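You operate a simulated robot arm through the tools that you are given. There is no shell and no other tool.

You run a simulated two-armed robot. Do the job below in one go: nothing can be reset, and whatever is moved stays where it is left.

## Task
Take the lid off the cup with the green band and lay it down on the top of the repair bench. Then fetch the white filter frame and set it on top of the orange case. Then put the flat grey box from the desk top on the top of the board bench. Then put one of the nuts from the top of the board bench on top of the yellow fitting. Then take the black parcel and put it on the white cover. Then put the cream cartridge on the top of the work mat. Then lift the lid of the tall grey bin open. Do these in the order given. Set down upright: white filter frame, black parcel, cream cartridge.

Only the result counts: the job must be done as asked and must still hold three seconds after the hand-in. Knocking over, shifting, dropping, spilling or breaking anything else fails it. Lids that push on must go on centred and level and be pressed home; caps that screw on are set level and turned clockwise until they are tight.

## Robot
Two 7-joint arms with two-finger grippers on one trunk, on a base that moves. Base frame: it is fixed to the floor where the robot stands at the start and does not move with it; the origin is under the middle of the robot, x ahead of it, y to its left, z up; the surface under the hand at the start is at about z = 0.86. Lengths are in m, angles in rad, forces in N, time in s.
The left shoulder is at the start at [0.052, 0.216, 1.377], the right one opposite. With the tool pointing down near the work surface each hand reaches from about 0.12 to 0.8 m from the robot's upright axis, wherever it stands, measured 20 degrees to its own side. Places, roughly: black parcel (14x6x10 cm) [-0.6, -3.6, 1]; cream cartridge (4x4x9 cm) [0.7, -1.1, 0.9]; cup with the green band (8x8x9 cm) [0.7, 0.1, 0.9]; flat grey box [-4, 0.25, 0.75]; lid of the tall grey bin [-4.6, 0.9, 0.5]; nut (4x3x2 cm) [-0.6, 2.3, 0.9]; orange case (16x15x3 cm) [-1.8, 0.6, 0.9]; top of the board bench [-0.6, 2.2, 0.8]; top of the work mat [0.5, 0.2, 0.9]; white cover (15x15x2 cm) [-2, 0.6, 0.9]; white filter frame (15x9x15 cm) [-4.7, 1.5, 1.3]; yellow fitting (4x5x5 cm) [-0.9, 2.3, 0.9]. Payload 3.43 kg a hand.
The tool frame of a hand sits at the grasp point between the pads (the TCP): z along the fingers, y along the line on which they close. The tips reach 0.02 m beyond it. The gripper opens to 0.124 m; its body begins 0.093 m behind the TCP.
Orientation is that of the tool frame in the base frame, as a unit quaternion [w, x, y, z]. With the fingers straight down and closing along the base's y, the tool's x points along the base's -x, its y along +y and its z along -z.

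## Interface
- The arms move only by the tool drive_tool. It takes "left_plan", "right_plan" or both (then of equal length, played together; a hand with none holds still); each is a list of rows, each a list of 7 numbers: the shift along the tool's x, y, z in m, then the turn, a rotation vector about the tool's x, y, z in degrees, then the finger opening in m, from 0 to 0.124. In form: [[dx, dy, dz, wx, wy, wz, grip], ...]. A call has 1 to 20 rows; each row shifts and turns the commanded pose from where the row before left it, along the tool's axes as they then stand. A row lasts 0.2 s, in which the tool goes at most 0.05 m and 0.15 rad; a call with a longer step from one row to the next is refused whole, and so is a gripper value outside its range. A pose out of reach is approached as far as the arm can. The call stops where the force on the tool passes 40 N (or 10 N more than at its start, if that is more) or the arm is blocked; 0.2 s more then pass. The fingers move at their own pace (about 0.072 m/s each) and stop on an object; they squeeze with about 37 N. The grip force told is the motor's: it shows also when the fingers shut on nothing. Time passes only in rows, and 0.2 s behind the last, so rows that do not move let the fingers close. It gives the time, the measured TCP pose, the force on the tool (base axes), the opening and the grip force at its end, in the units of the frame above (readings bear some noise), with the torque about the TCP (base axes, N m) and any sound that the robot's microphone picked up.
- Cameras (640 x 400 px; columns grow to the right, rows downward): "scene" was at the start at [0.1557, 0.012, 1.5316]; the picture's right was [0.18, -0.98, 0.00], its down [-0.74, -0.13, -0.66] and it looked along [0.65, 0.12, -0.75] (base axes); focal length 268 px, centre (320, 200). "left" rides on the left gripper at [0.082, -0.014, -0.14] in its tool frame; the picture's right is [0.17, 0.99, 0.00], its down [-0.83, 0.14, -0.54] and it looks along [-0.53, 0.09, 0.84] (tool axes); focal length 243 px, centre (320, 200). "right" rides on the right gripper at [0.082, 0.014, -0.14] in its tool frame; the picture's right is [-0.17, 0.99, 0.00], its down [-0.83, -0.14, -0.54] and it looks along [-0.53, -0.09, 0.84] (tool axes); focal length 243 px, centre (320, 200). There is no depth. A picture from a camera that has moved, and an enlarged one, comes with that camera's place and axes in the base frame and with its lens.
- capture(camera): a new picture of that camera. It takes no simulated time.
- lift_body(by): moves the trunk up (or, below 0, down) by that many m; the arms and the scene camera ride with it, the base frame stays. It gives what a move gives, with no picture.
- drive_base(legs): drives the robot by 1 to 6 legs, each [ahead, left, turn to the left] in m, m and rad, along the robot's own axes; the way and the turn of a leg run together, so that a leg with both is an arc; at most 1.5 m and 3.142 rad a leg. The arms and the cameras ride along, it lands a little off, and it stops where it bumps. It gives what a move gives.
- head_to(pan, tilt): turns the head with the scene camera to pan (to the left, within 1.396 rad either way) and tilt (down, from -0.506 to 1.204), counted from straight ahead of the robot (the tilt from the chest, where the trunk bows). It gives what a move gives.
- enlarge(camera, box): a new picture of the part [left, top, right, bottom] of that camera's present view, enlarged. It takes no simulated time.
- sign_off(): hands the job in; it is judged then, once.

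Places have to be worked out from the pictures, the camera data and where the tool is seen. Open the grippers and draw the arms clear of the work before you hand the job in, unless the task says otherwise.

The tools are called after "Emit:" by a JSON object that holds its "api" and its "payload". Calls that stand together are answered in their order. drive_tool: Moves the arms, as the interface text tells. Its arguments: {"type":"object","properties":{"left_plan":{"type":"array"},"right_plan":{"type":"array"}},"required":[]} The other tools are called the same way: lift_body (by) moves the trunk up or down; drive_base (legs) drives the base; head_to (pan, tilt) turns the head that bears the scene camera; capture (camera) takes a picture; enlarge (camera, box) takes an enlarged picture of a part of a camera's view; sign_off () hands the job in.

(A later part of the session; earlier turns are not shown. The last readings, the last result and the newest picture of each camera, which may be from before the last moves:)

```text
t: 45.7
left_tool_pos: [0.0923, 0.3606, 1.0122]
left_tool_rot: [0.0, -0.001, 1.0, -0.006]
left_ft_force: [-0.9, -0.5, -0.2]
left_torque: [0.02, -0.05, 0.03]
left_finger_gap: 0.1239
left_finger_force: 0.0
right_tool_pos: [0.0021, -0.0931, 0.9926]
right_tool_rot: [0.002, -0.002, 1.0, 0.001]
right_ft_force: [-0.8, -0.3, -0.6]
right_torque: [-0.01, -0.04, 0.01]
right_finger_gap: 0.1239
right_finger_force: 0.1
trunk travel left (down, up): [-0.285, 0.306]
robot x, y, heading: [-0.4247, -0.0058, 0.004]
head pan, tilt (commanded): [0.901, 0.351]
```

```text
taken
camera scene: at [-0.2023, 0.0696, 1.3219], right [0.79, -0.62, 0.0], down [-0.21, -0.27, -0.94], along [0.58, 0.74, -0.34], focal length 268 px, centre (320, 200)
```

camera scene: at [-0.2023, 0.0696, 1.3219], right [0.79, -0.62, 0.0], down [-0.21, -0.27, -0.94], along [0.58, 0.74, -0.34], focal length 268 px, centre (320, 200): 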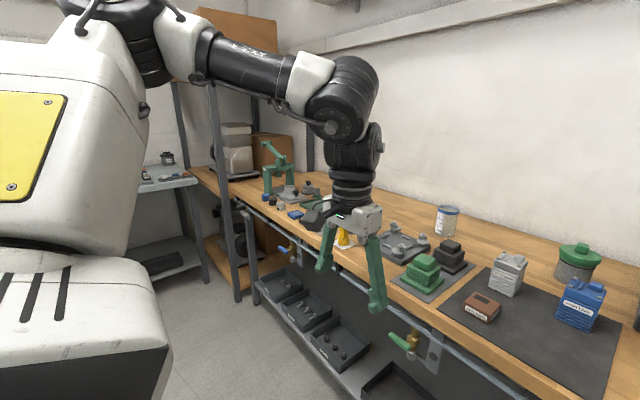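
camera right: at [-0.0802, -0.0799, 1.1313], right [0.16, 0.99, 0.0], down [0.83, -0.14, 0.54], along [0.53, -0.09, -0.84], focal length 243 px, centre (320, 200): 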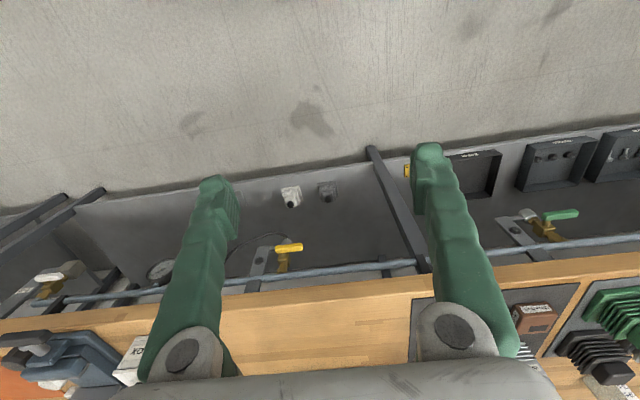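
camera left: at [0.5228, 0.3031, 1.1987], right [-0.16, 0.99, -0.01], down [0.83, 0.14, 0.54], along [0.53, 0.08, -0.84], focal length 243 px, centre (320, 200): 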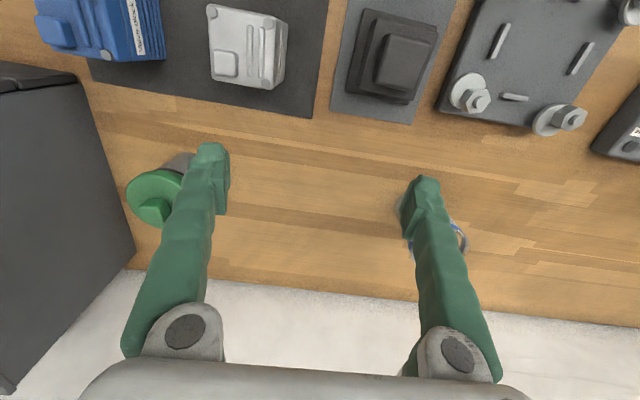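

Now the hand is at z 1.01 with the arm elbow-up and no complaint. I test forward/inward towards rel (0.66, 0.2).

Emit:
{"api": "drive_tool", "payload": {"left_plan": [[-0.03, -0.03, 0, 0, 0, 0, 0.124], [-0.03, -0.03, 0, 0, 0, 0, 0.124], [-0.03, -0.03, 0, 0, 0, 0, 0.124], [-0.03, -0.03, 0, 0, 0, 0, 0.124], [-0.03, -0.03, 0, 0, 0, 0, 0.124]]}}

```text
t: 46.9
left_tool_pos: [0.1762, 0.2773, 0.9948]
left_tool_rot: [0.002, -0.001, 1.0, -0.008]
left_ft_force: [0.7, -0.6, -0.7]
left_torque: [0.0, 0.0, 0.0]
left_finger_gap: 0.1238
left_finger_force: 0.0
left hand out of reach, approached as far as the arm can: row 3, 4, 5
right_tool_pos: [0.0034, -0.0942, 0.9908]
right_tool_rot: [0.001, -0.002, 1.0, 0.0]
right_ft_force: [0.2, -0.6, 0.1]
right_torque: [0.0, -0.01, 0.0]
right_finger_gap: 0.1238
right_finger_force: 0.1
trunk travel left (down, up): [-0.285, 0.306]
robot x, y, heading: [-0.4242, 0.0017, 0.005]
head pan, tilt (commanded): [0.901, 0.351]
```

The reach is roughly a sphere of 0.5 m from the shoulder to a wrist point 0.3 m above the TCP, so pitching the fingers forward ~20° gains about 0.1 m. I pull the left hand back a little, pitch it 21°, and also pull the right hand back for clearance.

Emit:
{"api": "drive_tool", "payload": {"left_plan": [[0.03, 0.01, 0, 0, 0, 0, 0.124], [0.03, 0.01, 0, 0, 0, 0, 0.124], [0.03, 0.01, 0, 0, 0, 0, 0.124], [0, 0, 0, 0, -7, 0, 0.124], [0, 0, 0, 0, -7, 0, 0.124], [0, 0, 0, 0, -7, 0, 0.124]], "right_plan": [[0.03, -0.02, 0, 0, 0, 0, 0.124], [0.03, -0.02, 0, 0, 0, 0, 0.124], [0.03, -0.02, 0, 0, 0, 0, 0.124], [0, 0, 0, 0, 0, 0, 0.124], [0, 0, 0, 0, 0, 0, 0.124], [0, 0, 0, 0, 0, 0, 0.124]]}}

```text
t: 48.3
left_tool_pos: [0.0866, 0.3175, 0.9991]
left_tool_rot: [0.183, -0.002, 0.983, -0.007]
left_ft_force: [-0.4, 0.6, 0.2]
left_torque: [-0.09, 0.0, 0.01]
left_finger_gap: 0.1241
left_finger_force: 0.1
left hand out of reach, approached as far as the arm can: row 6
right_tool_pos: [-0.0759, -0.1447, 0.9909]
right_tool_rot: [0.001, -0.001, 1.0, -0.001]
right_ft_force: [-1.0, 0.1, 0.0]
right_torque: [-0.06, 0.02, 0.03]
right_finger_gap: 0.124
right_finger_force: 0.1
right hand out of reach, approached as far as the arm can: row 3
trunk travel left (down, up): [-0.285, 0.306]
robot x, y, heading: [-0.4202, -0.0039, 0.005]
head pan, tilt (commanded): [0.901, 0.351]
```

The left hand is pitched 21°. I raise the trunk 0.1 m to bring the shoulders level with the wrists.

Emit:
{"api": "lift_body", "payload": {"by": 0.1}}

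```text
t: 49.6
left_tool_pos: [0.0869, 0.3159, 1.0985]
left_tool_rot: [0.181, -0.003, 0.983, -0.005]
left_ft_force: [0.3, 0.8, -0.2]
left_torque: [-0.01, -0.03, -0.02]
left_finger_gap: 0.1241
left_finger_force: 0.1
right_tool_pos: [-0.0775, -0.1471, 1.0912]
right_tool_rot: [0.002, -0.001, 1.0, -0.001]
right_ft_force: [-0.4, -0.2, -0.1]
right_torque: [-0.01, -0.03, 0.01]
right_finger_gap: 0.124
right_finger_force: 0.1
trunk travel left (down, up): [-0.385, 0.206]
robot x, y, heading: [-0.4225, -0.0032, 0.006]
head pan, tilt (commanded): [0.901, 0.351]
```

The poses held through the lift. I drive to about (0.06, -0.08), facing the bench, which puts the cup straight ahead of the left shoulder.

Emit:
{"api": "drive_base", "payload": {"legs": [[0.48, -0.08, -0.005]]}}

Emit:
{"api": "capture", "payload": {"camera": "left"}}

```text
t: 53.0
left_tool_pos: [0.5682, 0.2328, 1.1001]
left_tool_rot: [0.182, 0.003, 0.983, -0.007]
left_ft_force: [0.0, -0.7, 0.5]
left_torque: [0.02, -0.04, -0.01]
left_finger_gap: 0.1237
left_finger_force: 0.1
right_tool_pos: [0.4019, -0.229, 1.0902]
right_tool_rot: [0.001, 0.001, 1.0, -0.001]
right_ft_force: [0.2, 0.6, 0.3]
right_torque: [0.0, 0.03, 0.03]
right_finger_gap: 0.124
right_finger_force: 0.0
trunk travel left (down, up): [-0.385, 0.206]
robot x, y, heading: [0.0577, -0.0857, -0.003]
head pan, tilt (commanded): [0.901, 0.351]
```

```text
taken
camera left: at [0.4423, 0.2221, 1.2009], right [-0.15, 0.99, -0.07], down [0.58, 0.15, 0.8], along [0.8, 0.08, -0.6], focal length 243 px, centre (320, 200)
```

left: 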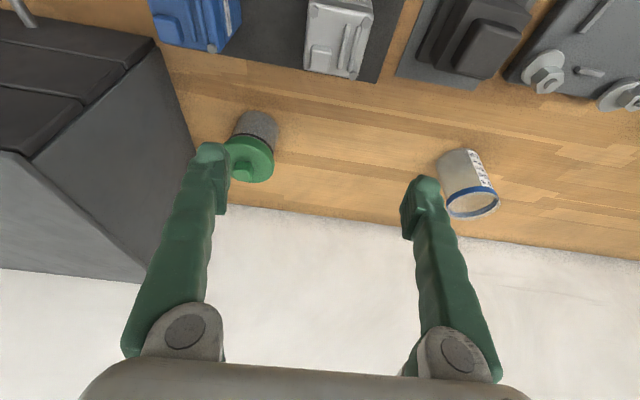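

The cup lid shows at about (0.72, 0.135). I move the left hand sideways to y ≈ 0.133 and a little forward, staying at z 1.10, for a centred view.

Emit:
{"api": "drive_tool", "payload": {"left_plan": [[-0.0093, -0.033, 0.0036, 0, 0, 0, 0.124], [-0.0093, -0.033, 0.0036, 0, 0, 0, 0.124], [-0.0093, -0.033, 0.0036, 0, 0, 0, 0.124]]}}

Emit:
{"api": "capture", "payload": {"camera": "left"}}

Emit:
{"api": "head_to", "payload": {"pan": 0.3, "tilt": 0.6}}

Emit:
{"api": "capture", "payload": {"camera": "scene"}}

```text
t: 53.8
left_tool_pos: [0.5999, 0.182, 1.1134]
left_tool_rot: [0.181, 0.001, 0.983, -0.005]
left_ft_force: [0.6, 0.1, -0.5]
left_torque: [0.02, 0.0, 0.0]
left_finger_gap: 0.1243
left_finger_force: 0.0
left hand out of reach, approached as far as the arm can: row 1, 2, 3
right_tool_pos: [0.403, -0.2307, 1.0906]
right_tool_rot: [0.0, 0.002, 1.0, 0.001]
right_ft_force: [0.6, 1.4, -0.7]
right_torque: [0.01, 0.03, -0.02]
right_finger_gap: 0.1239
right_finger_force: 0.1
trunk travel left (down, up): [-0.385, 0.206]
robot x, y, heading: [0.0598, -0.0816, -0.002]
head pan, tilt (commanded): [0.901, 0.351]
```

```text
taken
camera left: at [0.4741, 0.1716, 1.2152], right [-0.15, 0.99, -0.07], down [0.58, 0.15, 0.8], along [0.8, 0.08, -0.6], focal length 243 px, centre (320, 200)
```

left: 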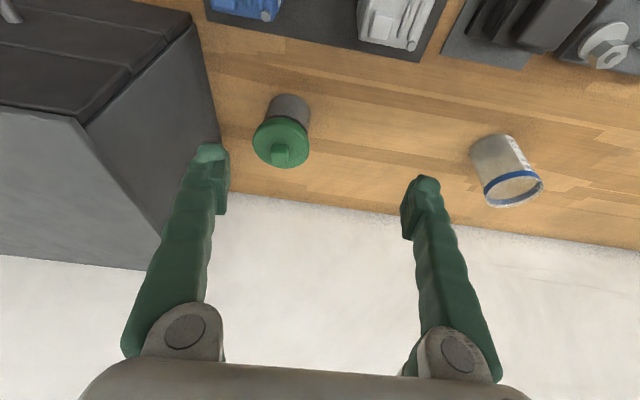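

```text
t: 54.8
left_tool_pos: [0.5988, 0.1832, 1.114]
left_tool_rot: [0.183, 0.002, 0.983, -0.006]
left_ft_force: [0.0, -0.3, -0.1]
left_torque: [-0.02, -0.01, -0.02]
left_finger_gap: 0.124
left_finger_force: 0.1
right_tool_pos: [0.4014, -0.23, 1.0916]
right_tool_rot: [0.002, 0.002, 1.0, 0.0]
right_ft_force: [-0.1, -0.4, -0.3]
right_torque: [0.02, -0.01, 0.0]
right_finger_gap: 0.1236
right_finger_force: 0.0
trunk travel left (down, up): [-0.385, 0.206]
robot x, y, heading: [0.0617, -0.0833, -0.002]
head pan, tilt (commanded): [0.3, 0.6]
```

```text
taken
camera scene: at [0.2819, -0.0585, 1.3976], right [0.29, -0.96, 0.0], down [-0.54, -0.17, -0.83], along [0.79, 0.24, -0.56], focal length 268 px, centre (320, 200)
```

scene: 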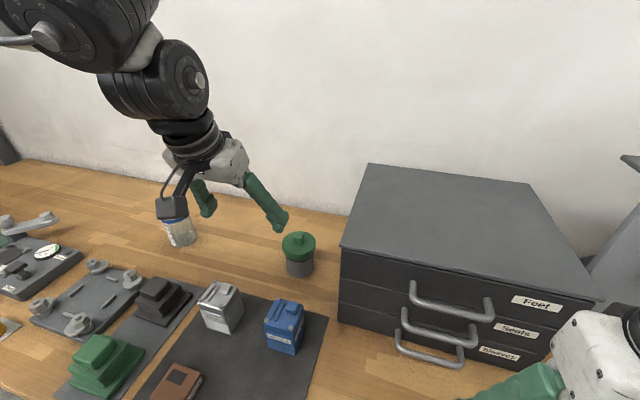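

The hand stalls when moving inward even though the arm isn't stretched, so a wrist joint may be limiting. I test a yaw of the tool the other way (about its own z) together with inward moves, well above everything.

Emit:
{"api": "drive_tool", "payload": {"left_plan": [[0, 0, 0, 0, 0, -8, 0.124], [0, 0, 0, 0, 0, -8, 0.124], [0, 0, 0, 0, 0, -8, 0.124], [0, -0.03, 0, 0, 0, 0, 0.124]]}}

```text
t: 55.8
left_tool_pos: [0.6723, 0.2664, 1.1566]
left_tool_rot: [0.177, -0.203, 0.962, -0.044]
left_ft_force: [0.1, 0.6, 0.4]
left_torque: [0.02, 0.02, -0.02]
left_finger_gap: 0.124
left_finger_force: 0.0
left hand out of reach, approached as far as the arm can: row 1, 2, 3, 4
right_tool_pos: [0.4021, -0.2311, 1.091]
right_tool_rot: [0.001, 0.002, 1.0, 0.001]
right_ft_force: [-0.6, -0.5, 0.5]
right_torque: [0.02, 0.04, 0.04]
right_finger_gap: 0.1239
right_finger_force: 0.0
trunk travel left (down, up): [-0.385, 0.206]
robot x, y, heading: [0.0604, -0.0816, -0.007]
head pan, tilt (commanded): [0.3, 0.6]
```

A negative yaw pushed the hand outward, so the wrist roll is at its limit and a positive yaw should free inward motion. I turn +24° back plus +32° more, then move inward in base y.

Emit:
{"api": "drive_tool", "payload": {"left_plan": [[0, 0, 0, 0, 0, 8, 0.124], [0, 0, 0, 0, 0, 8, 0.124], [0, 0, 0, 0, 0, 8, 0.124], [0, 0, 0, 0, 0, 8, 0.124], [0, 0, 0, 0, 0, 8, 0.124], [0, 0, 0, 0, 0, 8, 0.124], [0, 0, 0, 0, 0, 8, 0.124]]}}

```text
t: 57.4
left_tool_pos: [0.6712, 0.2663, 1.1574]
left_tool_rot: [0.177, 0.274, 0.944, 0.045]
left_ft_force: [0.0, 0.3, -0.9]
left_torque: [0.0, 0.05, -0.02]
left_finger_gap: 0.124
left_finger_force: 0.0
right_tool_pos: [0.4024, -0.2311, 1.0925]
right_tool_rot: [0.001, 0.002, 1.0, 0.0]
right_ft_force: [0.2, -0.5, 0.1]
right_torque: [0.0, 0.01, -0.01]
right_finger_gap: 0.1237
right_finger_force: 0.2
trunk travel left (down, up): [-0.385, 0.206]
robot x, y, heading: [0.057, -0.0803, -0.006]
head pan, tilt (commanded): [0.3, 0.6]
```

No complaint now, even with yaw +32°. I move inward along base -y by 0.12 m (tool-frame components computed from the pose).

Emit:
{"api": "drive_tool", "payload": {"left_plan": [[-0.0213, -0.0338, 0.0005, 0, 0, 0, 0.124], [-0.0213, -0.0338, 0.0005, 0, 0, 0, 0.124], [-0.0213, -0.0338, 0.0005, 0, 0, 0, 0.124]]}}

Emit:
{"api": "capture", "payload": {"camera": "left"}}

```text
t: 58.2
left_tool_pos: [0.6733, 0.1482, 1.1567]
left_tool_rot: [0.175, 0.272, 0.945, 0.044]
left_ft_force: [-0.5, 0.0, -0.6]
left_torque: [0.01, 0.02, 0.0]
left_finger_gap: 0.1242
left_finger_force: 0.0
right_tool_pos: [0.4038, -0.229, 1.0902]
right_tool_rot: [0.0, 0.001, 1.0, 0.0]
right_ft_force: [1.0, -0.6, -0.2]
right_torque: [0.02, 0.02, 0.0]
right_finger_gap: 0.1241
right_finger_force: 0.2
trunk travel left (down, up): [-0.385, 0.206]
robot x, y, heading: [0.0576, -0.0858, -0.006]
head pan, tilt (commanded): [0.3, 0.6]
```

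```text
taken
camera left: at [0.5521, 0.1838, 1.2599], right [0.36, 0.92, 0.13], down [0.53, -0.31, 0.78], along [0.76, -0.22, -0.61], focal length 243 px, centre (320, 200)
```

left: 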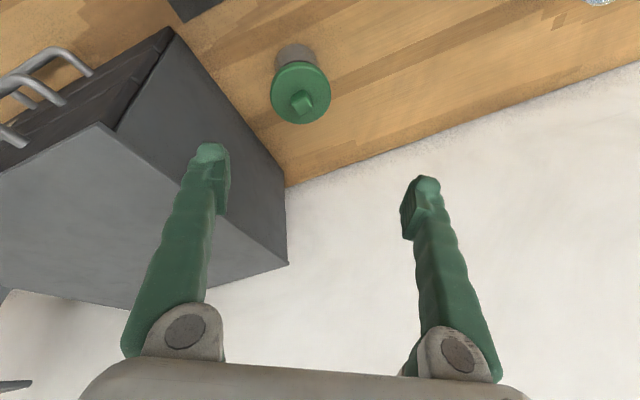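

That freed it: the wrist-roll limit was the cause, so left-hand work goes with a clockwise yaw. The lid is now clearly in view; I enlarge to judge the knob's place and orientation.

Emit:
{"api": "enlarge", "payload": {"camera": "left", "box": [240, 30, 370, 140]}}

Emit:
{"api": "enlarge", "payload": {"camera": "scene", "box": [250, 200, 350, 300]}}

```text
3.64 times, centred on (305, 85) of left
camera zoom: at [0.5521, 0.1838, 1.2599], right [0.36, 0.92, 0.13], down [0.53, -0.31, 0.78], along [0.76, -0.22, -0.61], focal length 882 px, centre (374, 618)
```

zoom: 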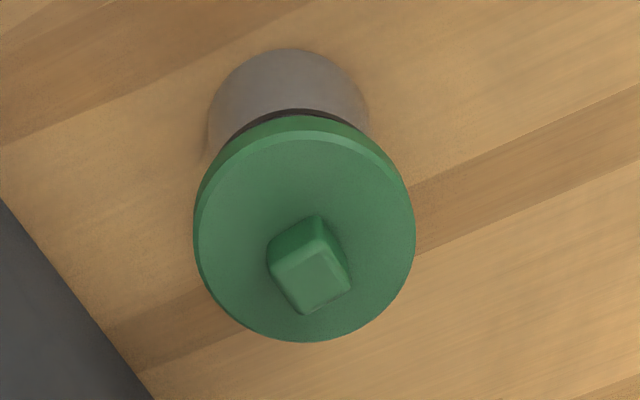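

```text
4.00 times, centred on (300, 250) of scene
camera zoom: at [0.2848, -0.0578, 1.3971], right [0.29, -0.96, 0.0], down [-0.54, -0.17, -0.82], along [0.79, 0.24, -0.57], focal length 1071 px, centre (400, 0)
```

zoom: 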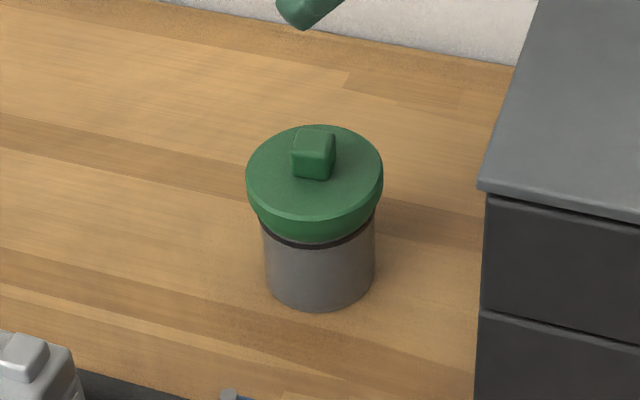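

From both views the lid's disc centre is near (0.72, 0.131) at z ≈ 0.945, with a 2 cm knob rotated about 14° from the base axes. I level the tool (turn 21° about base y), then yaw further clockwise towards 76° so the fingers close square on the knob.

Emit:
{"api": "drive_tool", "payload": {"left_plan": [[0, 0, 0.02, 3.73, 5.92, -0.08, 0.124], [0, 0, 0.02, 3.73, 5.92, -0.08, 0.124], [0, 0, 0.02, 3.73, 5.92, -0.08, 0.124]]}}

```text
t: 59.0
left_tool_pos: [0.6458, 0.1922, 1.0832]
left_tool_rot: [0.004, 0.276, 0.961, -0.01]
left_ft_force: [0.9, 0.4, 0.3]
left_torque: [-0.04, -0.02, 0.01]
left_finger_gap: 0.1242
left_finger_force: 0.0
left hand out of reach, approached as far as the arm can: row 1, 2, 3
right_tool_pos: [0.4013, -0.2287, 1.0911]
right_tool_rot: [0.001, 0.001, 1.0, 0.0]
right_ft_force: [-0.2, -0.3, 1.1]
right_torque: [0.01, -0.02, 0.02]
right_finger_gap: 0.1239
right_finger_force: 0.1
trunk travel left (down, up): [-0.385, 0.206]
robot x, y, heading: [0.0623, -0.0802, -0.006]
head pan, tilt (commanded): [0.3, 0.6]
```

The tool is vertical now but drifted back as it hit the limit; more yaw should release it. I add 44° of yaw in place.

Emit:
{"api": "drive_tool", "payload": {"left_plan": [[0, 0, 0, 0, 0, 7.5, 0.124], [0, 0, 0, 0, 0, 7.5, 0.124], [0, 0, 0, 0, 0, 7.5, 0.124], [0, 0, 0, 0, 0, 7.5, 0.124], [0, 0, 0, 0, 0, 7, 0.124], [0, 0, 0, 0, 0, 7, 0.124]]}}

```text
t: 60.4
left_tool_pos: [0.6471, 0.1915, 1.0795]
left_tool_rot: [0.007, 0.618, 0.786, -0.007]
left_ft_force: [0.4, -0.1, 0.2]
left_torque: [0.0, 0.0, -0.01]
left_finger_gap: 0.124
left_finger_force: 0.1
right_tool_pos: [0.4024, -0.2307, 1.091]
right_tool_rot: [0.001, 0.002, 1.0, 0.0]
right_ft_force: [0.0, 0.7, 0.3]
right_torque: [0.02, 0.0, 0.0]
right_finger_gap: 0.1238
right_finger_force: 0.1
trunk travel left (down, up): [-0.385, 0.206]
robot x, y, heading: [0.0576, -0.0773, -0.001]
head pan, tilt (commanded): [0.3, 0.6]
```

Yaw is 76° with no complaint. I move to hover over the lid centre at (0.72, 0.131, 1.05).

Emit:
{"api": "drive_tool", "payload": {"left_plan": [[-0.0254, 0.0189, 0.01, 0, 0, 0, 0.124], [-0.0254, 0.0189, 0.01, 0, 0, 0, 0.124], [-0.0254, 0.0189, 0.01, 0, 0, 0, 0.124]]}}

Emit:
{"api": "capture", "payload": {"camera": "left"}}

Emit:
{"api": "capture", "payload": {"camera": "scene"}}

```text
t: 61.2
left_tool_pos: [0.6522, 0.1906, 1.0628]
left_tool_rot: [0.007, 0.617, 0.787, -0.006]
left_ft_force: [-0.4, -0.8, -0.1]
left_torque: [-0.02, 0.04, 0.02]
left_finger_gap: 0.124
left_finger_force: 0.1
left hand out of reach, approached as far as the arm can: row 1, 2, 3
right_tool_pos: [0.4022, -0.2293, 1.0918]
right_tool_rot: [0.001, 0.002, 1.0, 0.0]
right_ft_force: [-0.1, -0.5, 1.1]
right_torque: [0.02, 0.01, -0.04]
right_finger_gap: 0.1242
right_finger_force: 0.0
trunk travel left (down, up): [-0.385, 0.206]
robot x, y, heading: [0.0613, -0.0828, -0.003]
head pan, tilt (commanded): [0.3, 0.6]
```

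```text
taken
camera left: at [0.6184, 0.2704, 1.2021], right [0.92, 0.4, 0.0], down [0.33, -0.76, 0.55], along [0.22, -0.51, -0.83], focal length 243 px, centre (320, 200)
```

left: 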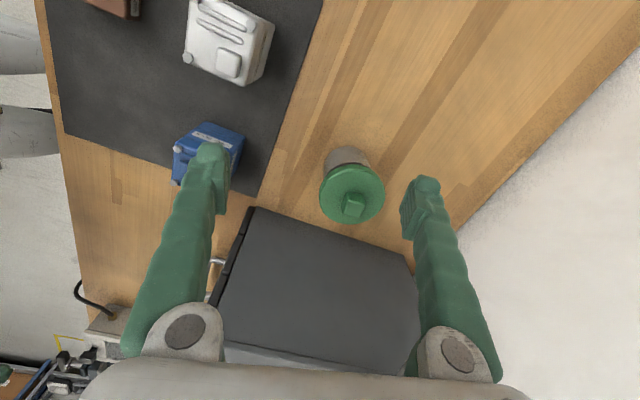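

```text
taken
camera scene: at [0.2819, -0.0586, 1.3976], right [0.29, -0.96, 0.0], down [-0.54, -0.16, -0.83], along [0.79, 0.24, -0.56], focal length 268 px, centre (320, 200)
```

scene: 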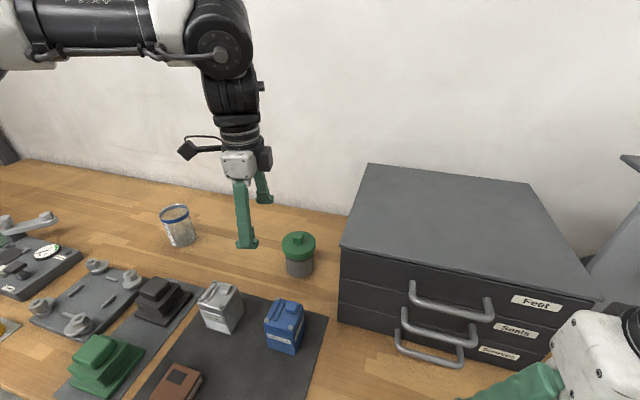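

With the tool vertical the radial limit stops at (0.652, 0.19), so tilt is needed; a tilt about the closing axis keeps the pads upright, which suits gripping the round lid's rim. I go back to about 40° yaw and pitch the fingers forward 22° about the tool's y.

Emit:
{"api": "drive_tool", "payload": {"left_plan": [[0, 0, 0, 0, 0, -7.2, 0.124], [0, 0, 0, 0, 0, -7.2, 0.124], [0, 0, 0, 0, 0, -7.2, 0.124], [0, 0, 0, 0, 0, -7.2, 0.124], [0, 0, 0, 0, 0, -7.2, 0.124], [0, 0, -0.01, 0, -7.3, 0, 0.124], [0, 0, -0.01, 0, -7.3, 0, 0.124], [0, 0, -0.01, 0, -7.3, 0, 0.124]]}}

```text
t: 63.0
left_tool_pos: [0.6466, 0.1919, 1.0923]
left_tool_rot: [0.182, 0.336, 0.921, -0.072]
left_ft_force: [0.7, 0.3, -0.4]
left_torque: [-0.01, -0.02, -0.01]
left_finger_gap: 0.1241
left_finger_force: 0.0
right_tool_pos: [0.402, -0.2292, 1.0922]
right_tool_rot: [0.002, 0.002, 1.0, 0.0]
right_ft_force: [0.2, -0.2, 0.1]
right_torque: [-0.03, -0.02, 0.0]
right_finger_gap: 0.1241
right_finger_force: 0.1
trunk travel left (down, up): [-0.385, 0.206]
robot x, y, heading: [0.0563, -0.0819, -0.003]
head pan, tilt (commanded): [0.3, 0.6]
```

No complaint. I move to a hover over the lid at (0.72, 0.131, 1.03) with this tilted pose.

Emit:
{"api": "drive_tool", "payload": {"left_plan": [[-0.0214, 0.0005, 0.0313, 0, 0, 0, 0.124], [-0.0214, 0.0005, 0.0313, 0, 0, 0, 0.124], [-0.0214, 0.0005, 0.0313, 0, 0, 0, 0.124]]}}

Emit:
{"api": "capture", "payload": {"camera": "left"}}

Emit:
{"api": "enlarge", "payload": {"camera": "scene", "box": [220, 160, 360, 290]}}

```text
t: 63.8
left_tool_pos: [0.7214, 0.1302, 1.0285]
left_tool_rot: [0.18, 0.335, 0.922, -0.071]
left_ft_force: [0.9, 0.1, 0.0]
left_torque: [0.05, 0.02, -0.02]
left_finger_gap: 0.1243
left_finger_force: 0.0
right_tool_pos: [0.4037, -0.2297, 1.0913]
right_tool_rot: [-0.001, 0.001, 1.0, 0.0]
right_ft_force: [0.0, 0.2, 0.3]
right_torque: [0.03, 0.03, 0.02]
right_finger_gap: 0.1239
right_finger_force: 0.0
trunk travel left (down, up): [-0.385, 0.206]
robot x, y, heading: [0.0614, -0.0842, -0.006]
head pan, tilt (commanded): [0.3, 0.6]
```

```text
taken
camera left: at [0.6161, 0.2044, 1.128], right [0.52, 0.85, -0.07], down [0.53, -0.25, 0.81], along [0.67, -0.46, -0.58], focal length 243 px, centre (320, 200)
```

left: 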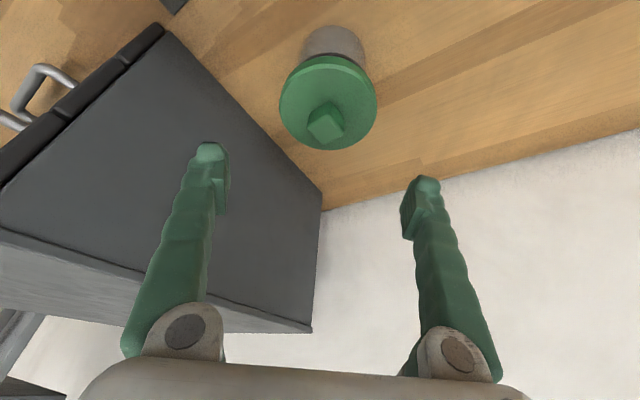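

```text
3.08 times, centred on (290, 225) of scene
camera zoom: at [0.2833, -0.0594, 1.3974], right [0.29, -0.96, 0.0], down [-0.54, -0.16, -0.82], along [0.79, 0.24, -0.57], focal length 824 px, centre (412, 123)
```

zoom: 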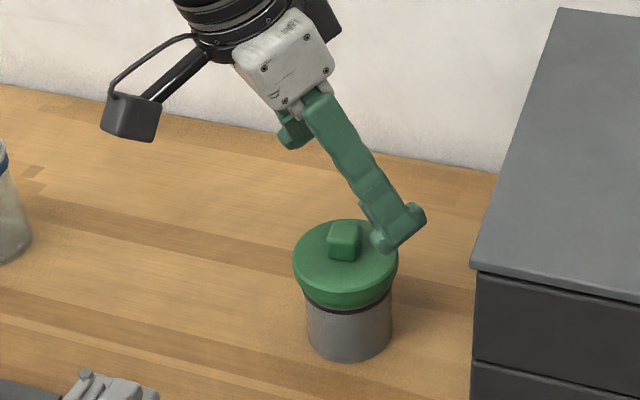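

The projection of my lid estimate (0.72, 0.132, ~0.943) agrees with both views within a few mm. I descend straight down to TCP z ≈ 0.944 with the fingers open around the rim, then look before closing.

Emit:
{"api": "drive_tool", "payload": {"left_plan": [[0.0086, 0.0003, 0.0193, 0, 0, 0, 0.124], [0.0086, 0.0003, 0.0193, 0, 0, 0, 0.124], [0.0086, 0.0003, 0.0193, 0, 0, 0, 0.124], [0.0086, 0.0003, 0.0193, 0, 0, 0, 0.124]]}}

Emit:
{"api": "capture", "payload": {"camera": "left"}}

Emit:
{"api": "enlarge", "payload": {"camera": "scene", "box": [220, 160, 360, 290]}}

```text
t: 64.8
left_tool_pos: [0.7207, 0.132, 0.9454]
left_tool_rot: [0.181, 0.335, 0.922, -0.071]
left_ft_force: [-0.8, -0.3, 0.7]
left_torque: [0.0, 0.0, 0.0]
left_finger_gap: 0.1242
left_finger_force: 0.0
right_tool_pos: [0.4027, -0.2298, 1.0919]
right_tool_rot: [0.001, 0.001, 1.0, 0.0]
right_ft_force: [-0.1, -1.5, 0.1]
right_torque: [-0.01, 0.04, -0.03]
right_finger_gap: 0.124
right_finger_force: 0.0
trunk travel left (down, up): [-0.385, 0.206]
robot x, y, heading: [0.0645, -0.0822, 0.0]
head pan, tilt (commanded): [0.3, 0.6]
```

```text
taken
camera left: at [0.6133, 0.2077, 1.0441], right [0.52, 0.85, -0.07], down [0.53, -0.25, 0.81], along [0.68, -0.46, -0.58], focal length 243 px, centre (320, 200)
```

left: 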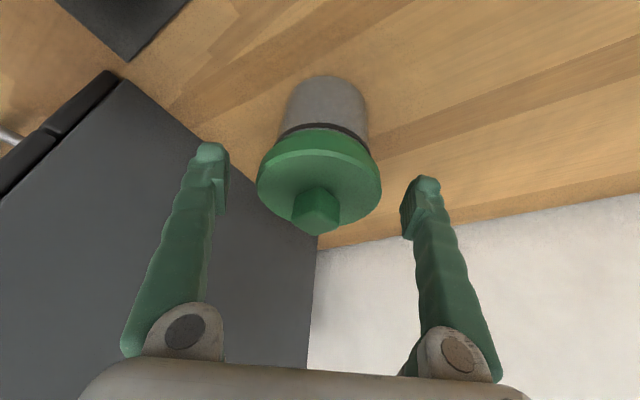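

```text
3.08 times, centred on (290, 225) of scene
camera zoom: at [0.2824, -0.0584, 1.3975], right [0.29, -0.96, 0.0], down [-0.54, -0.17, -0.82], along [0.79, 0.24, -0.57], focal length 824 px, centre (412, 123)
```

zoom: 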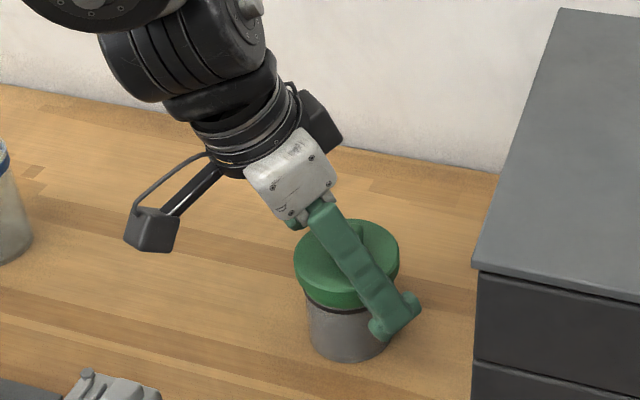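

The lid sits centred between the fingers. I close on the rim and wait for the grip.

Emit:
{"api": "drive_tool", "payload": {"left_plan": [[0, 0, 0, 0, 0, 0, 0.06], [0, 0, 0, 0, 0, 0, 0.06], [0, 0, 0, 0, 0, 0, 0.06], [0, 0, 0, 0, 0, 0, 0.06]]}}

Emit:
{"api": "capture", "payload": {"camera": "left"}}

Emit:
{"api": "enlarge", "payload": {"camera": "scene", "box": [220, 160, 360, 290]}}

```text
t: 65.8
left_tool_pos: [0.7195, 0.1314, 0.9459]
left_tool_rot: [0.181, 0.335, 0.922, -0.071]
left_ft_force: [-1.7, -0.1, 0.0]
left_torque: [-0.04, 0.02, -0.03]
left_finger_gap: 0.0801
left_finger_force: 37.0
right_tool_pos: [0.4023, -0.23, 1.0918]
right_tool_rot: [0.001, 0.002, 1.0, 0.0]
right_ft_force: [-1.0, 0.3, -0.3]
right_torque: [-0.01, -0.01, 0.0]
right_finger_gap: 0.1243
right_finger_force: 0.0
trunk travel left (down, up): [-0.385, 0.206]
robot x, y, heading: [0.0563, -0.0828, -0.001]
head pan, tilt (commanded): [0.3, 0.6]
```

```text
taken
camera left: at [0.6126, 0.2072, 1.0447], right [0.52, 0.85, -0.07], down [0.53, -0.25, 0.81], along [0.68, -0.46, -0.58], focal length 243 px, centre (320, 200)
```

left: 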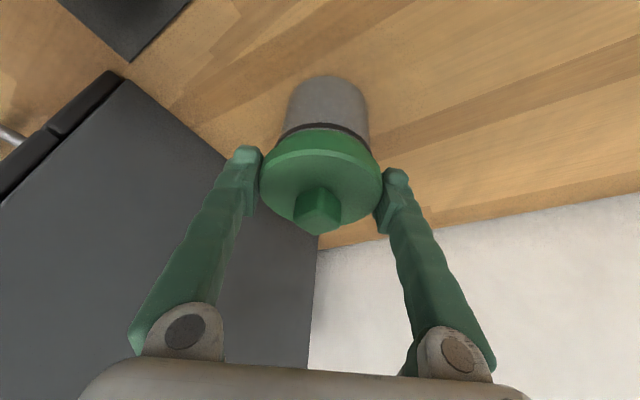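

```text
3.08 times, centred on (290, 225) of scene
camera zoom: at [0.2816, -0.0587, 1.3976], right [0.29, -0.96, 0.0], down [-0.54, -0.16, -0.83], along [0.79, 0.24, -0.56], focal length 824 px, centre (412, 123)
```

zoom: 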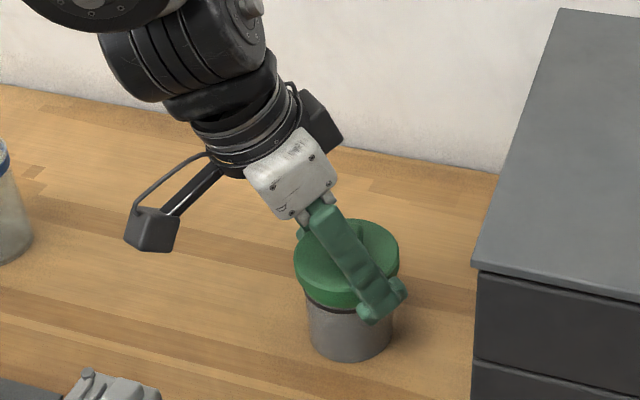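

The rim is gripped at 0.080 m. I lift gently by 15 mm and check the force and whether the cup stays on the bench.

Emit:
{"api": "drive_tool", "payload": {"left_plan": [[-0.0019, 0, -0.0046, 0, 0, 0, 0.06], [-0.0019, 0, -0.0046, 0, 0, 0, 0.06], [-0.0019, 0, -0.0046, 0, 0, 0, 0.06]]}}

Emit:
{"api": "enlarge", "payload": {"camera": "scene", "box": [220, 160, 360, 290]}}

Emit:
{"api": "capture", "payload": {"camera": "left"}}

```text
t: 66.6
left_tool_pos: [0.7208, 0.1335, 0.9606]
left_tool_rot: [0.181, 0.336, 0.922, -0.071]
left_ft_force: [0.9, 0.3, -3.8]
left_torque: [-0.03, 0.0, 0.0]
left_finger_gap: 0.0802
left_finger_force: 37.1
right_tool_pos: [0.402, -0.2283, 1.0921]
right_tool_rot: [0.001, 0.002, 1.0, 0.0]
right_ft_force: [-0.7, 1.0, 0.1]
right_torque: [0.01, 0.01, 0.03]
right_finger_gap: 0.1239
right_finger_force: 0.1
trunk travel left (down, up): [-0.385, 0.206]
robot x, y, heading: [0.0592, -0.0802, -0.004]
head pan, tilt (commanded): [0.3, 0.6]
```

```text
3.08 times, centred on (290, 225) of scene
camera zoom: at [0.2821, -0.0585, 1.3975], right [0.29, -0.96, 0.0], down [-0.54, -0.17, -0.82], along [0.79, 0.24, -0.57], focal length 824 px, centre (412, 123)
```

zoom: 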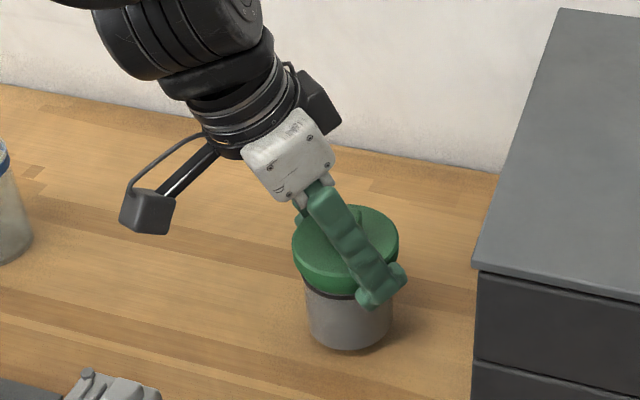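

```text
taken
camera left: at [0.6132, 0.2077, 1.0593], right [0.52, 0.85, -0.07], down [0.53, -0.25, 0.81], along [0.68, -0.46, -0.58], focal length 243 px, centre (320, 200)
```

left: 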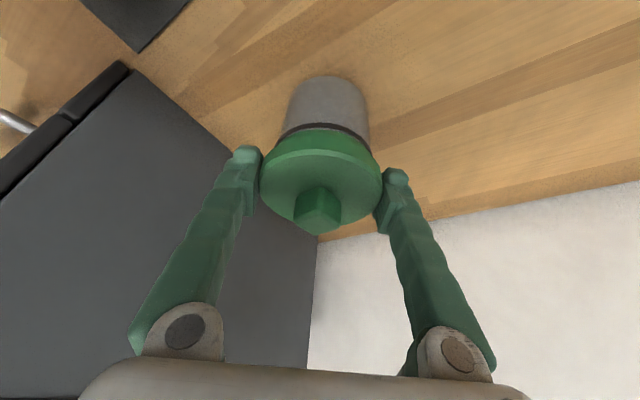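

The whole cup came up with the lid (about 3.8 N hanging), so the lid is held tightly and the cup must be held by the other hand. I set the cup back down gently first.

Emit:
{"api": "drive_tool", "payload": {"left_plan": [[0.0019, 0, 0.0046, 0, 0, 0, 0.06], [0.0019, 0, 0.0046, 0, 0, 0, 0.06], [0.0017, 0, 0.0041, 0, 0, 0, 0.06], [0, 0, 0, 0, 0, 0, 0.06]]}}

Emit:
{"api": "enlarge", "payload": {"camera": "scene", "box": [220, 160, 360, 290]}}

```text
t: 67.6
left_tool_pos: [0.7189, 0.1313, 0.9461]
left_tool_rot: [0.182, 0.336, 0.921, -0.071]
left_ft_force: [-0.8, 0.6, -0.3]
left_torque: [0.16, -0.01, 0.0]
left_finger_gap: 0.0799
left_finger_force: 37.0
right_tool_pos: [0.4024, -0.2297, 1.0908]
right_tool_rot: [0.002, 0.002, 1.0, 0.0]
right_ft_force: [0.3, 0.4, -0.4]
right_torque: [0.01, 0.0, -0.02]
right_finger_gap: 0.124
right_finger_force: 0.0
trunk travel left (down, up): [-0.385, 0.206]
robot x, y, heading: [0.059, -0.0848, -0.001]
head pan, tilt (commanded): [0.3, 0.6]
```

```text
3.08 times, centred on (290, 225) of scene
camera zoom: at [0.2817, -0.0585, 1.3977], right [0.29, -0.96, 0.0], down [-0.54, -0.17, -0.83], along [0.79, 0.24, -0.56], focal length 824 px, centre (412, 123)
```

zoom: 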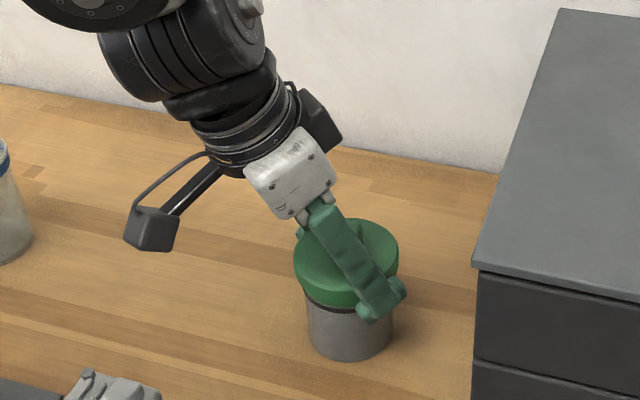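

The cup is back on the bench at its place. I release the lid and raise the left hand straight up clear of it.

Emit:
{"api": "drive_tool", "payload": {"left_plan": [[0, 0, 0, 0, 0, 0, 0.124], [0, 0, 0, 0, 0, 0, 0.124], [0, 0, 0, 0, 0, 0, 0.124], [-0.0134, 0, -0.0323, 0, 0, 0, 0.124], [-0.0134, 0, -0.0323, 0, 0, 0, 0.124], [-0.0134, 0, -0.0323, 0, 0, 0, 0.124], [-0.0134, 0, -0.0323, 0, 0, 0, 0.124]]}}

Emit:
{"api": "capture", "payload": {"camera": "scene"}}

```text
t: 69.2
left_tool_pos: [0.7201, 0.1345, 1.0864]
left_tool_rot: [0.181, 0.335, 0.922, -0.071]
left_ft_force: [0.4, -0.2, 0.2]
left_torque: [-0.03, 0.01, 0.02]
left_finger_gap: 0.1241
left_finger_force: 0.1
right_tool_pos: [0.4011, -0.2301, 1.0923]
right_tool_rot: [0.002, 0.002, 1.0, 0.001]
right_ft_force: [-0.2, 0.7, 0.5]
right_torque: [0.02, -0.01, 0.0]
right_finger_gap: 0.1242
right_finger_force: 0.0
trunk travel left (down, up): [-0.385, 0.206]
robot x, y, heading: [0.062, -0.0828, -0.003]
head pan, tilt (commanded): [0.3, 0.6]
```

```text
taken
camera scene: at [0.2807, -0.059, 1.3978], right [0.29, -0.96, 0.0], down [-0.54, -0.16, -0.83], along [0.79, 0.24, -0.56], focal length 268 px, centre (320, 200)
```

scene: 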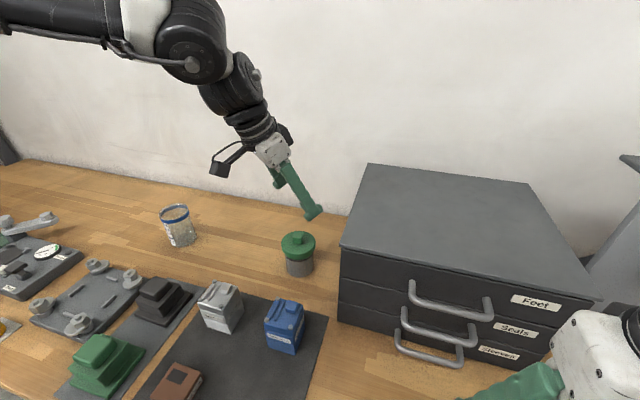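

The cup stands as before. I shift the base 0.1 m to the left so the right arm can reach the cup body from the front while the left works on the lid.

Emit:
{"api": "drive_base", "payload": {"legs": [[0.01, 0.1, 0]]}}

Emit:
{"api": "drive_tool", "payload": {"right_plan": [[0, 0, 0, 0, -7, 0, 0.124], [0, 0, 0, 0, -7, 0, 0.124], [0, 0, 0, 0, -7, 0, 0.124], [0, 0, 0, 0, -7, 0, 0.124], [0, 0, 0, 0, -7, 0, 0.124], [0, 0, 0, 0, -7, 0, 0.124]]}}

```text
t: 71.2
left_tool_pos: [0.7319, 0.231, 1.0873]
left_tool_rot: [0.181, 0.336, 0.922, -0.071]
left_ft_force: [0.8, -0.1, -0.6]
left_torque: [0.0, -0.02, 0.0]
left_finger_gap: 0.124
left_finger_force: 0.1
right_tool_pos: [0.4116, -0.1308, 1.091]
right_tool_rot: [0.001, 0.003, 1.0, -0.001]
right_ft_force: [0.6, 0.0, 0.2]
right_torque: [-0.02, 0.02, 0.06]
right_finger_gap: 0.1241
right_finger_force: 0.1
trunk travel left (down, up): [-0.385, 0.206]
robot x, y, heading: [0.0685, 0.0209, -0.011]
head pan, tilt (commanded): [0.3, 0.6]
```

```text
t: 72.6
left_tool_pos: [0.7325, 0.2345, 1.0857]
left_tool_rot: [0.181, 0.336, 0.922, -0.072]
left_ft_force: [-0.1, -0.6, -0.4]
left_torque: [0.0, -0.01, 0.03]
left_finger_gap: 0.1239
left_finger_force: 0.0
right_tool_pos: [0.5146, -0.0606, 1.1269]
right_tool_rot: [0.357, 0.013, 0.934, 0.008]
right_ft_force: [-0.1, 1.0, -0.1]
right_torque: [-0.03, 0.01, -0.01]
right_finger_gap: 0.1237
right_finger_force: 0.1
right hand out of reach, approached as far as the arm can: row 1, 2, 3, 4, 5, 6
trunk travel left (down, up): [-0.385, 0.206]
robot x, y, heading: [0.0667, 0.0194, -0.001]
head pan, tilt (commanded): [0.3, 0.6]
```

Right-hand limits at close range shifted it to (0.515, -0.061). My plan: left hand will hold the cup body from the front-left (free bench there), right hand will take the knob from above; for that the robot should stand further left and lower. I ease the right tilt to ~28° and raise the left hand first.

Emit:
{"api": "drive_tool", "payload": {"left_plan": [[-0.013, 0, -0.032, 0, 0, 0, 0.124], [-0.013, 0, -0.032, 0, 0, 0, 0.124], [-0.013, 0, -0.032, 0, 0, 0, 0.124]], "right_plan": [[0, 0, 0, 0, 7, 0, 0.124], [0, 0, 0, 0, 7, 0, 0.124], [0, 0, 0, 0, 0, 0, 0.124]]}}

Emit:
{"api": "drive_base", "payload": {"legs": [[0.0, 0.31, 0]]}}

Emit:
{"api": "lift_body", "payload": {"by": -0.1}}

Emit:
{"api": "capture", "payload": {"camera": "right"}}

```text
t: 73.4
left_tool_pos: [0.7305, 0.2337, 1.1894]
left_tool_rot: [0.181, 0.335, 0.922, -0.071]
left_ft_force: [0.9, 1.0, 0.0]
left_torque: [0.01, -0.03, 0.0]
left_finger_gap: 0.1238
left_finger_force: 0.1
right_tool_pos: [0.5092, -0.0586, 1.124]
right_tool_rot: [0.243, 0.001, 0.97, 0.0]
right_ft_force: [1.0, -1.0, -0.3]
right_torque: [0.01, -0.05, 0.0]
right_finger_gap: 0.1239
right_finger_force: 0.1
trunk travel left (down, up): [-0.385, 0.206]
robot x, y, heading: [0.0701, 0.0186, -0.006]
head pan, tilt (commanded): [0.3, 0.6]
```

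```text
t: 78.1
left_tool_pos: [0.7338, 0.5402, 1.1896]
left_tool_rot: [0.181, 0.337, 0.921, -0.072]
left_ft_force: [0.5, -0.6, 1.2]
left_torque: [-0.01, 0.0, -0.03]
left_finger_gap: 0.124
left_finger_force: 0.0
right_tool_pos: [0.5119, 0.2478, 1.1234]
right_tool_rot: [0.243, 0.002, 0.97, -0.001]
right_ft_force: [-0.7, 0.1, 0.7]
right_torque: [-0.03, -0.02, 0.03]
right_finger_gap: 0.124
right_finger_force: 0.0
trunk travel left (down, up): [-0.385, 0.206]
robot x, y, heading: [0.0691, 0.3234, -0.003]
head pan, tilt (commanded): [0.3, 0.6]
```

```text
t: 79.4
left_tool_pos: [0.7329, 0.5405, 1.0898]
left_tool_rot: [0.182, 0.336, 0.921, -0.072]
left_ft_force: [-0.2, -1.4, -0.5]
left_torque: [-0.01, 0.0, -0.02]
left_finger_gap: 0.1239
left_finger_force: 0.1
right_tool_pos: [0.5166, 0.2442, 1.0223]
right_tool_rot: [0.238, 0.016, 0.971, -0.001]
right_ft_force: [-0.6, 0.2, 0.6]
right_torque: [0.02, 0.0, -0.03]
right_finger_gap: 0.1239
right_finger_force: 0.1
trunk travel left (down, up): [-0.285, 0.306]
robot x, y, heading: [0.0729, 0.3223, -0.004]
head pan, tilt (commanded): [0.3, 0.6]
```

```text
taken
camera right: at [0.3784, 0.2611, 1.1081], right [0.18, 0.98, 0.08], down [0.48, -0.16, 0.86], along [0.86, -0.11, -0.5], focal length 243 px, centre (320, 200)
```

right: 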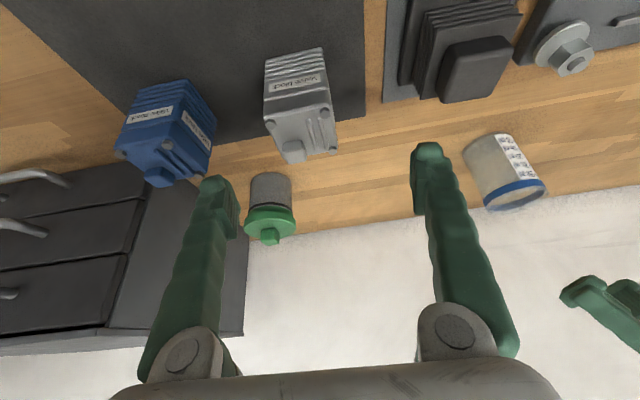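

The right hand sees the cup ahead. I yaw the right tool 15° to the left so its closing axis matches the knob (≈104°), then move it to hover over the knob.

Emit:
{"api": "drive_tool", "payload": {"right_plan": [[0, 0, 0, -3.47, 0.04, -6.65, 0.124], [0, 0, 0, -3.47, 0.04, -6.65, 0.124], [-0.0264, -0.0261, 0.0114, 0, 0, 0, 0.124], [-0.0264, -0.0261, 0.0114, 0, 0, 0, 0.124], [-0.0264, -0.0261, 0.0114, 0, 0, 0, 0.124], [-0.0264, -0.0261, 0.0114, 0, 0, 0, 0.124], [-0.0264, -0.0261, 0.0114, 0, 0, 0, 0.124], [-0.0264, -0.0261, 0.0114, 0, 0, 0, 0.124]]}}

Emit:
{"api": "capture", "payload": {"camera": "right"}}

```text
t: 81.2
left_tool_pos: [0.7341, 0.5392, 1.0892]
left_tool_rot: [0.181, 0.336, 0.921, -0.071]
left_ft_force: [0.6, 0.2, 0.3]
left_torque: [0.02, -0.01, -0.02]
left_finger_gap: 0.1239
left_finger_force: 0.1
right_tool_pos: [0.5711, 0.2164, 1.0274]
right_tool_rot: [0.24, -0.124, 0.962, 0.029]
right_ft_force: [0.0, -0.2, -0.2]
right_torque: [0.0, -0.01, 0.02]
right_finger_gap: 0.1239
right_finger_force: 0.1
right hand out of reach, approached as far as the arm can: row 4, 5, 6, 7, 8
trunk travel left (down, up): [-0.285, 0.306]
robot x, y, heading: [0.0715, 0.3268, -0.004]
head pan, tilt (commanded): [0.3, 0.6]
```

```text
taken
camera right: at [0.4339, 0.1949, 1.1128], right [-0.11, 0.99, 0.08], down [0.5, -0.01, 0.87], along [0.86, 0.13, -0.49], focal length 243 px, centre (320, 200)
```

right: 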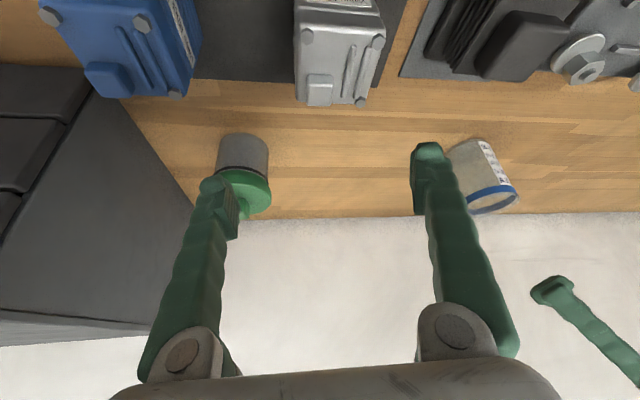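

The right hand stalls with only 15° yaw (mirror of the left's wrist limit), so it needs more yaw; a rim grip by the right hand at about -60° yaw and a body grip by the left coming in from the left side (tool heading -75°, 45° down) look clear of each other. I drive the base back right to y ≈ 0.2.

Emit:
{"api": "drive_base", "payload": {"legs": [[0.0, -0.125, 0.003]]}}

Emit:
{"api": "drive_tool", "payload": {"left_plan": [[0, 0, 0, 0, 0, 7, 0.124], [0, 0, 0, 0, 0, 7, 0.124], [0, 0, 0, 0, 0, 7, 0.124], [0, 0, 0, 0, 0, 7, 0.124], [0, 0, 0, 0, 0, 7, 0.124]], "right_plan": [[0, 0, 0, 0, 0, -8, 0.124], [0, 0, 0, 0, 0, -8, 0.124], [0, 0, 0, 0, 0, -8, 0.124], [0, 0, 0, 0, 0, -8, 0.124], [0, 0, 0, 0, 0, -8, 0.124]]}}

```text
t: 83.5
left_tool_pos: [0.7328, 0.4164, 1.0887]
left_tool_rot: [0.181, 0.336, 0.922, -0.071]
left_ft_force: [0.0, 0.1, -0.1]
left_torque: [-0.04, -0.01, 0.0]
left_finger_gap: 0.1241
left_finger_force: 0.1
right_tool_pos: [0.5716, 0.0925, 1.0287]
right_tool_rot: [0.24, -0.124, 0.962, 0.03]
right_ft_force: [-0.4, 0.1, -1.1]
right_torque: [0.0, -0.03, -0.01]
right_finger_gap: 0.1242
right_finger_force: 0.0
trunk travel left (down, up): [-0.285, 0.306]
robot x, y, heading: [0.0674, 0.2012, -0.008]
head pan, tilt (commanded): [0.3, 0.6]
```

```text
t: 84.7
left_tool_pos: [0.7349, 0.4146, 1.09]
left_tool_rot: [0.195, 0.598, 0.777, -0.013]
left_ft_force: [-0.2, -1.2, -0.8]
left_torque: [-0.09, 0.0, -0.01]
left_finger_gap: 0.1245
left_finger_force: 0.1
right_tool_pos: [0.5172, 0.1212, 0.9773]
right_tool_rot: [0.242, -0.259, 0.935, -0.003]
right_ft_force: [1.2, 0.4, 0.5]
right_torque: [-0.02, -0.02, 0.02]
right_finger_gap: 0.124
right_finger_force: 0.1
right hand out of reach, approached as far as the arm can: row 1, 2, 3, 4, 5
trunk travel left (down, up): [-0.285, 0.306]
robot x, y, heading: [0.071, 0.1965, -0.006]
head pan, tilt (commanded): [0.3, 0.6]
```

The right hand is folded very close to its shoulder, which likely caused the refusal (elbow limit). I move it forward and up, away from the body, before yawing further.

Emit:
{"api": "drive_tool", "payload": {"right_plan": [[-0.0328, -0.0239, -0.0024, 0, 0, 0, 0.124], [-0.0328, -0.0239, -0.0024, 0, 0, 0, 0.124], [-0.0328, -0.0239, -0.0024, 0, 0, 0, 0.124], [-0.0328, -0.0239, -0.0024, 0, 0, 0, 0.124]]}}

Emit:
{"api": "head_to", "payload": {"pan": -0.2, "tilt": 0.5}}

Emit:
{"api": "capture", "payload": {"camera": "scene"}}

```text
t: 85.7
left_tool_pos: [0.7332, 0.4165, 1.0884]
left_tool_rot: [0.194, 0.597, 0.778, -0.014]
left_ft_force: [0.2, 0.2, -0.4]
left_torque: [0.0, 0.04, -0.02]
left_finger_gap: 0.124
left_finger_force: 0.0
right_tool_pos: [0.527, 0.1266, 0.9889]
right_tool_rot: [0.241, -0.257, 0.936, -0.004]
right_ft_force: [0.0, -0.4, 0.4]
right_torque: [-0.02, 0.0, -0.02]
right_finger_gap: 0.1242
right_finger_force: 0.1
right hand out of reach, approached as far as the arm can: row 1, 2, 3, 4
trunk travel left (down, up): [-0.285, 0.306]
robot x, y, heading: [0.07, 0.2, -0.006]
head pan, tilt (commanded): [0.3, 0.6]
```

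```text
t: 86.7
left_tool_pos: [0.7329, 0.4154, 1.0883]
left_tool_rot: [0.195, 0.597, 0.778, -0.014]
left_ft_force: [-0.9, 0.6, -0.2]
left_torque: [0.01, -0.02, 0.0]
left_finger_gap: 0.124
left_finger_force: 0.0
right_tool_pos: [0.527, 0.1262, 0.9871]
right_tool_rot: [0.242, -0.257, 0.935, -0.004]
right_ft_force: [-0.2, -0.2, 0.4]
right_torque: [-0.03, 0.02, 0.01]
right_finger_gap: 0.124
right_finger_force: 0.2
trunk travel left (down, up): [-0.285, 0.306]
robot x, y, heading: [0.0759, 0.2, -0.005]
head pan, tilt (commanded): [-0.201, 0.499]
```

```text
taken
camera scene: at [0.3223, 0.1785, 1.3079], right [-0.2, -0.98, 0.0], down [-0.47, 0.1, -0.88], along [0.86, -0.18, -0.48], focal length 268 px, centre (320, 200)
```

scene: 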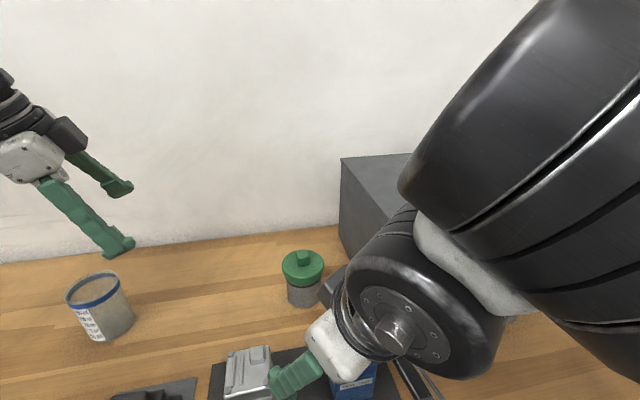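

The right elbow is cramped forward beside the head. I back off 0.5 m into free space to reconfigure the right arm into the mirror of the left's good posture.

Emit:
{"api": "drive_base", "payload": {"legs": [[-0.5, 0.0, 0.0]]}}

Emit:
{"api": "lift_body", "payload": {"by": 0.24}}

```text
t: 90.2
left_tool_pos: [0.2369, 0.4179, 1.0886]
left_tool_rot: [0.194, 0.597, 0.778, -0.014]
left_ft_force: [0.2, 0.1, 0.3]
left_torque: [-0.01, 0.05, -0.01]
left_finger_gap: 0.1236
left_finger_force: 0.1
right_tool_pos: [0.0297, 0.129, 0.9874]
right_tool_rot: [0.242, -0.257, 0.936, -0.004]
right_ft_force: [-0.4, -0.1, -0.4]
right_torque: [-0.03, -0.01, 0.05]
right_finger_gap: 0.1241
right_finger_force: 0.1
trunk travel left (down, up): [-0.285, 0.306]
robot x, y, heading: [-0.4251, 0.1999, -0.007]
head pan, tilt (commanded): [-0.201, 0.499]
```

```text
t: 92.7
left_tool_pos: [0.2202, 0.4189, 1.3962]
left_tool_rot: [0.233, 0.597, 0.767, 0.017]
left_ft_force: [0.8, 0.1, 0.3]
left_torque: [-0.02, 0.0, -0.03]
left_finger_gap: 0.124
left_finger_force: 0.2
right_tool_pos: [0.0071, 0.1293, 1.3331]
right_tool_rot: [0.373, -0.254, 0.892, -0.041]
right_ft_force: [-0.6, 0.4, -0.3]
right_torque: [-0.02, 0.0, 0.02]
right_finger_gap: 0.1239
right_finger_force: 0.2
trunk travel left (down, up): [-0.525, 0.066]
robot x, y, heading: [-0.4286, 0.1999, -0.002]
head pan, tilt (commanded): [-0.201, 0.499]
```

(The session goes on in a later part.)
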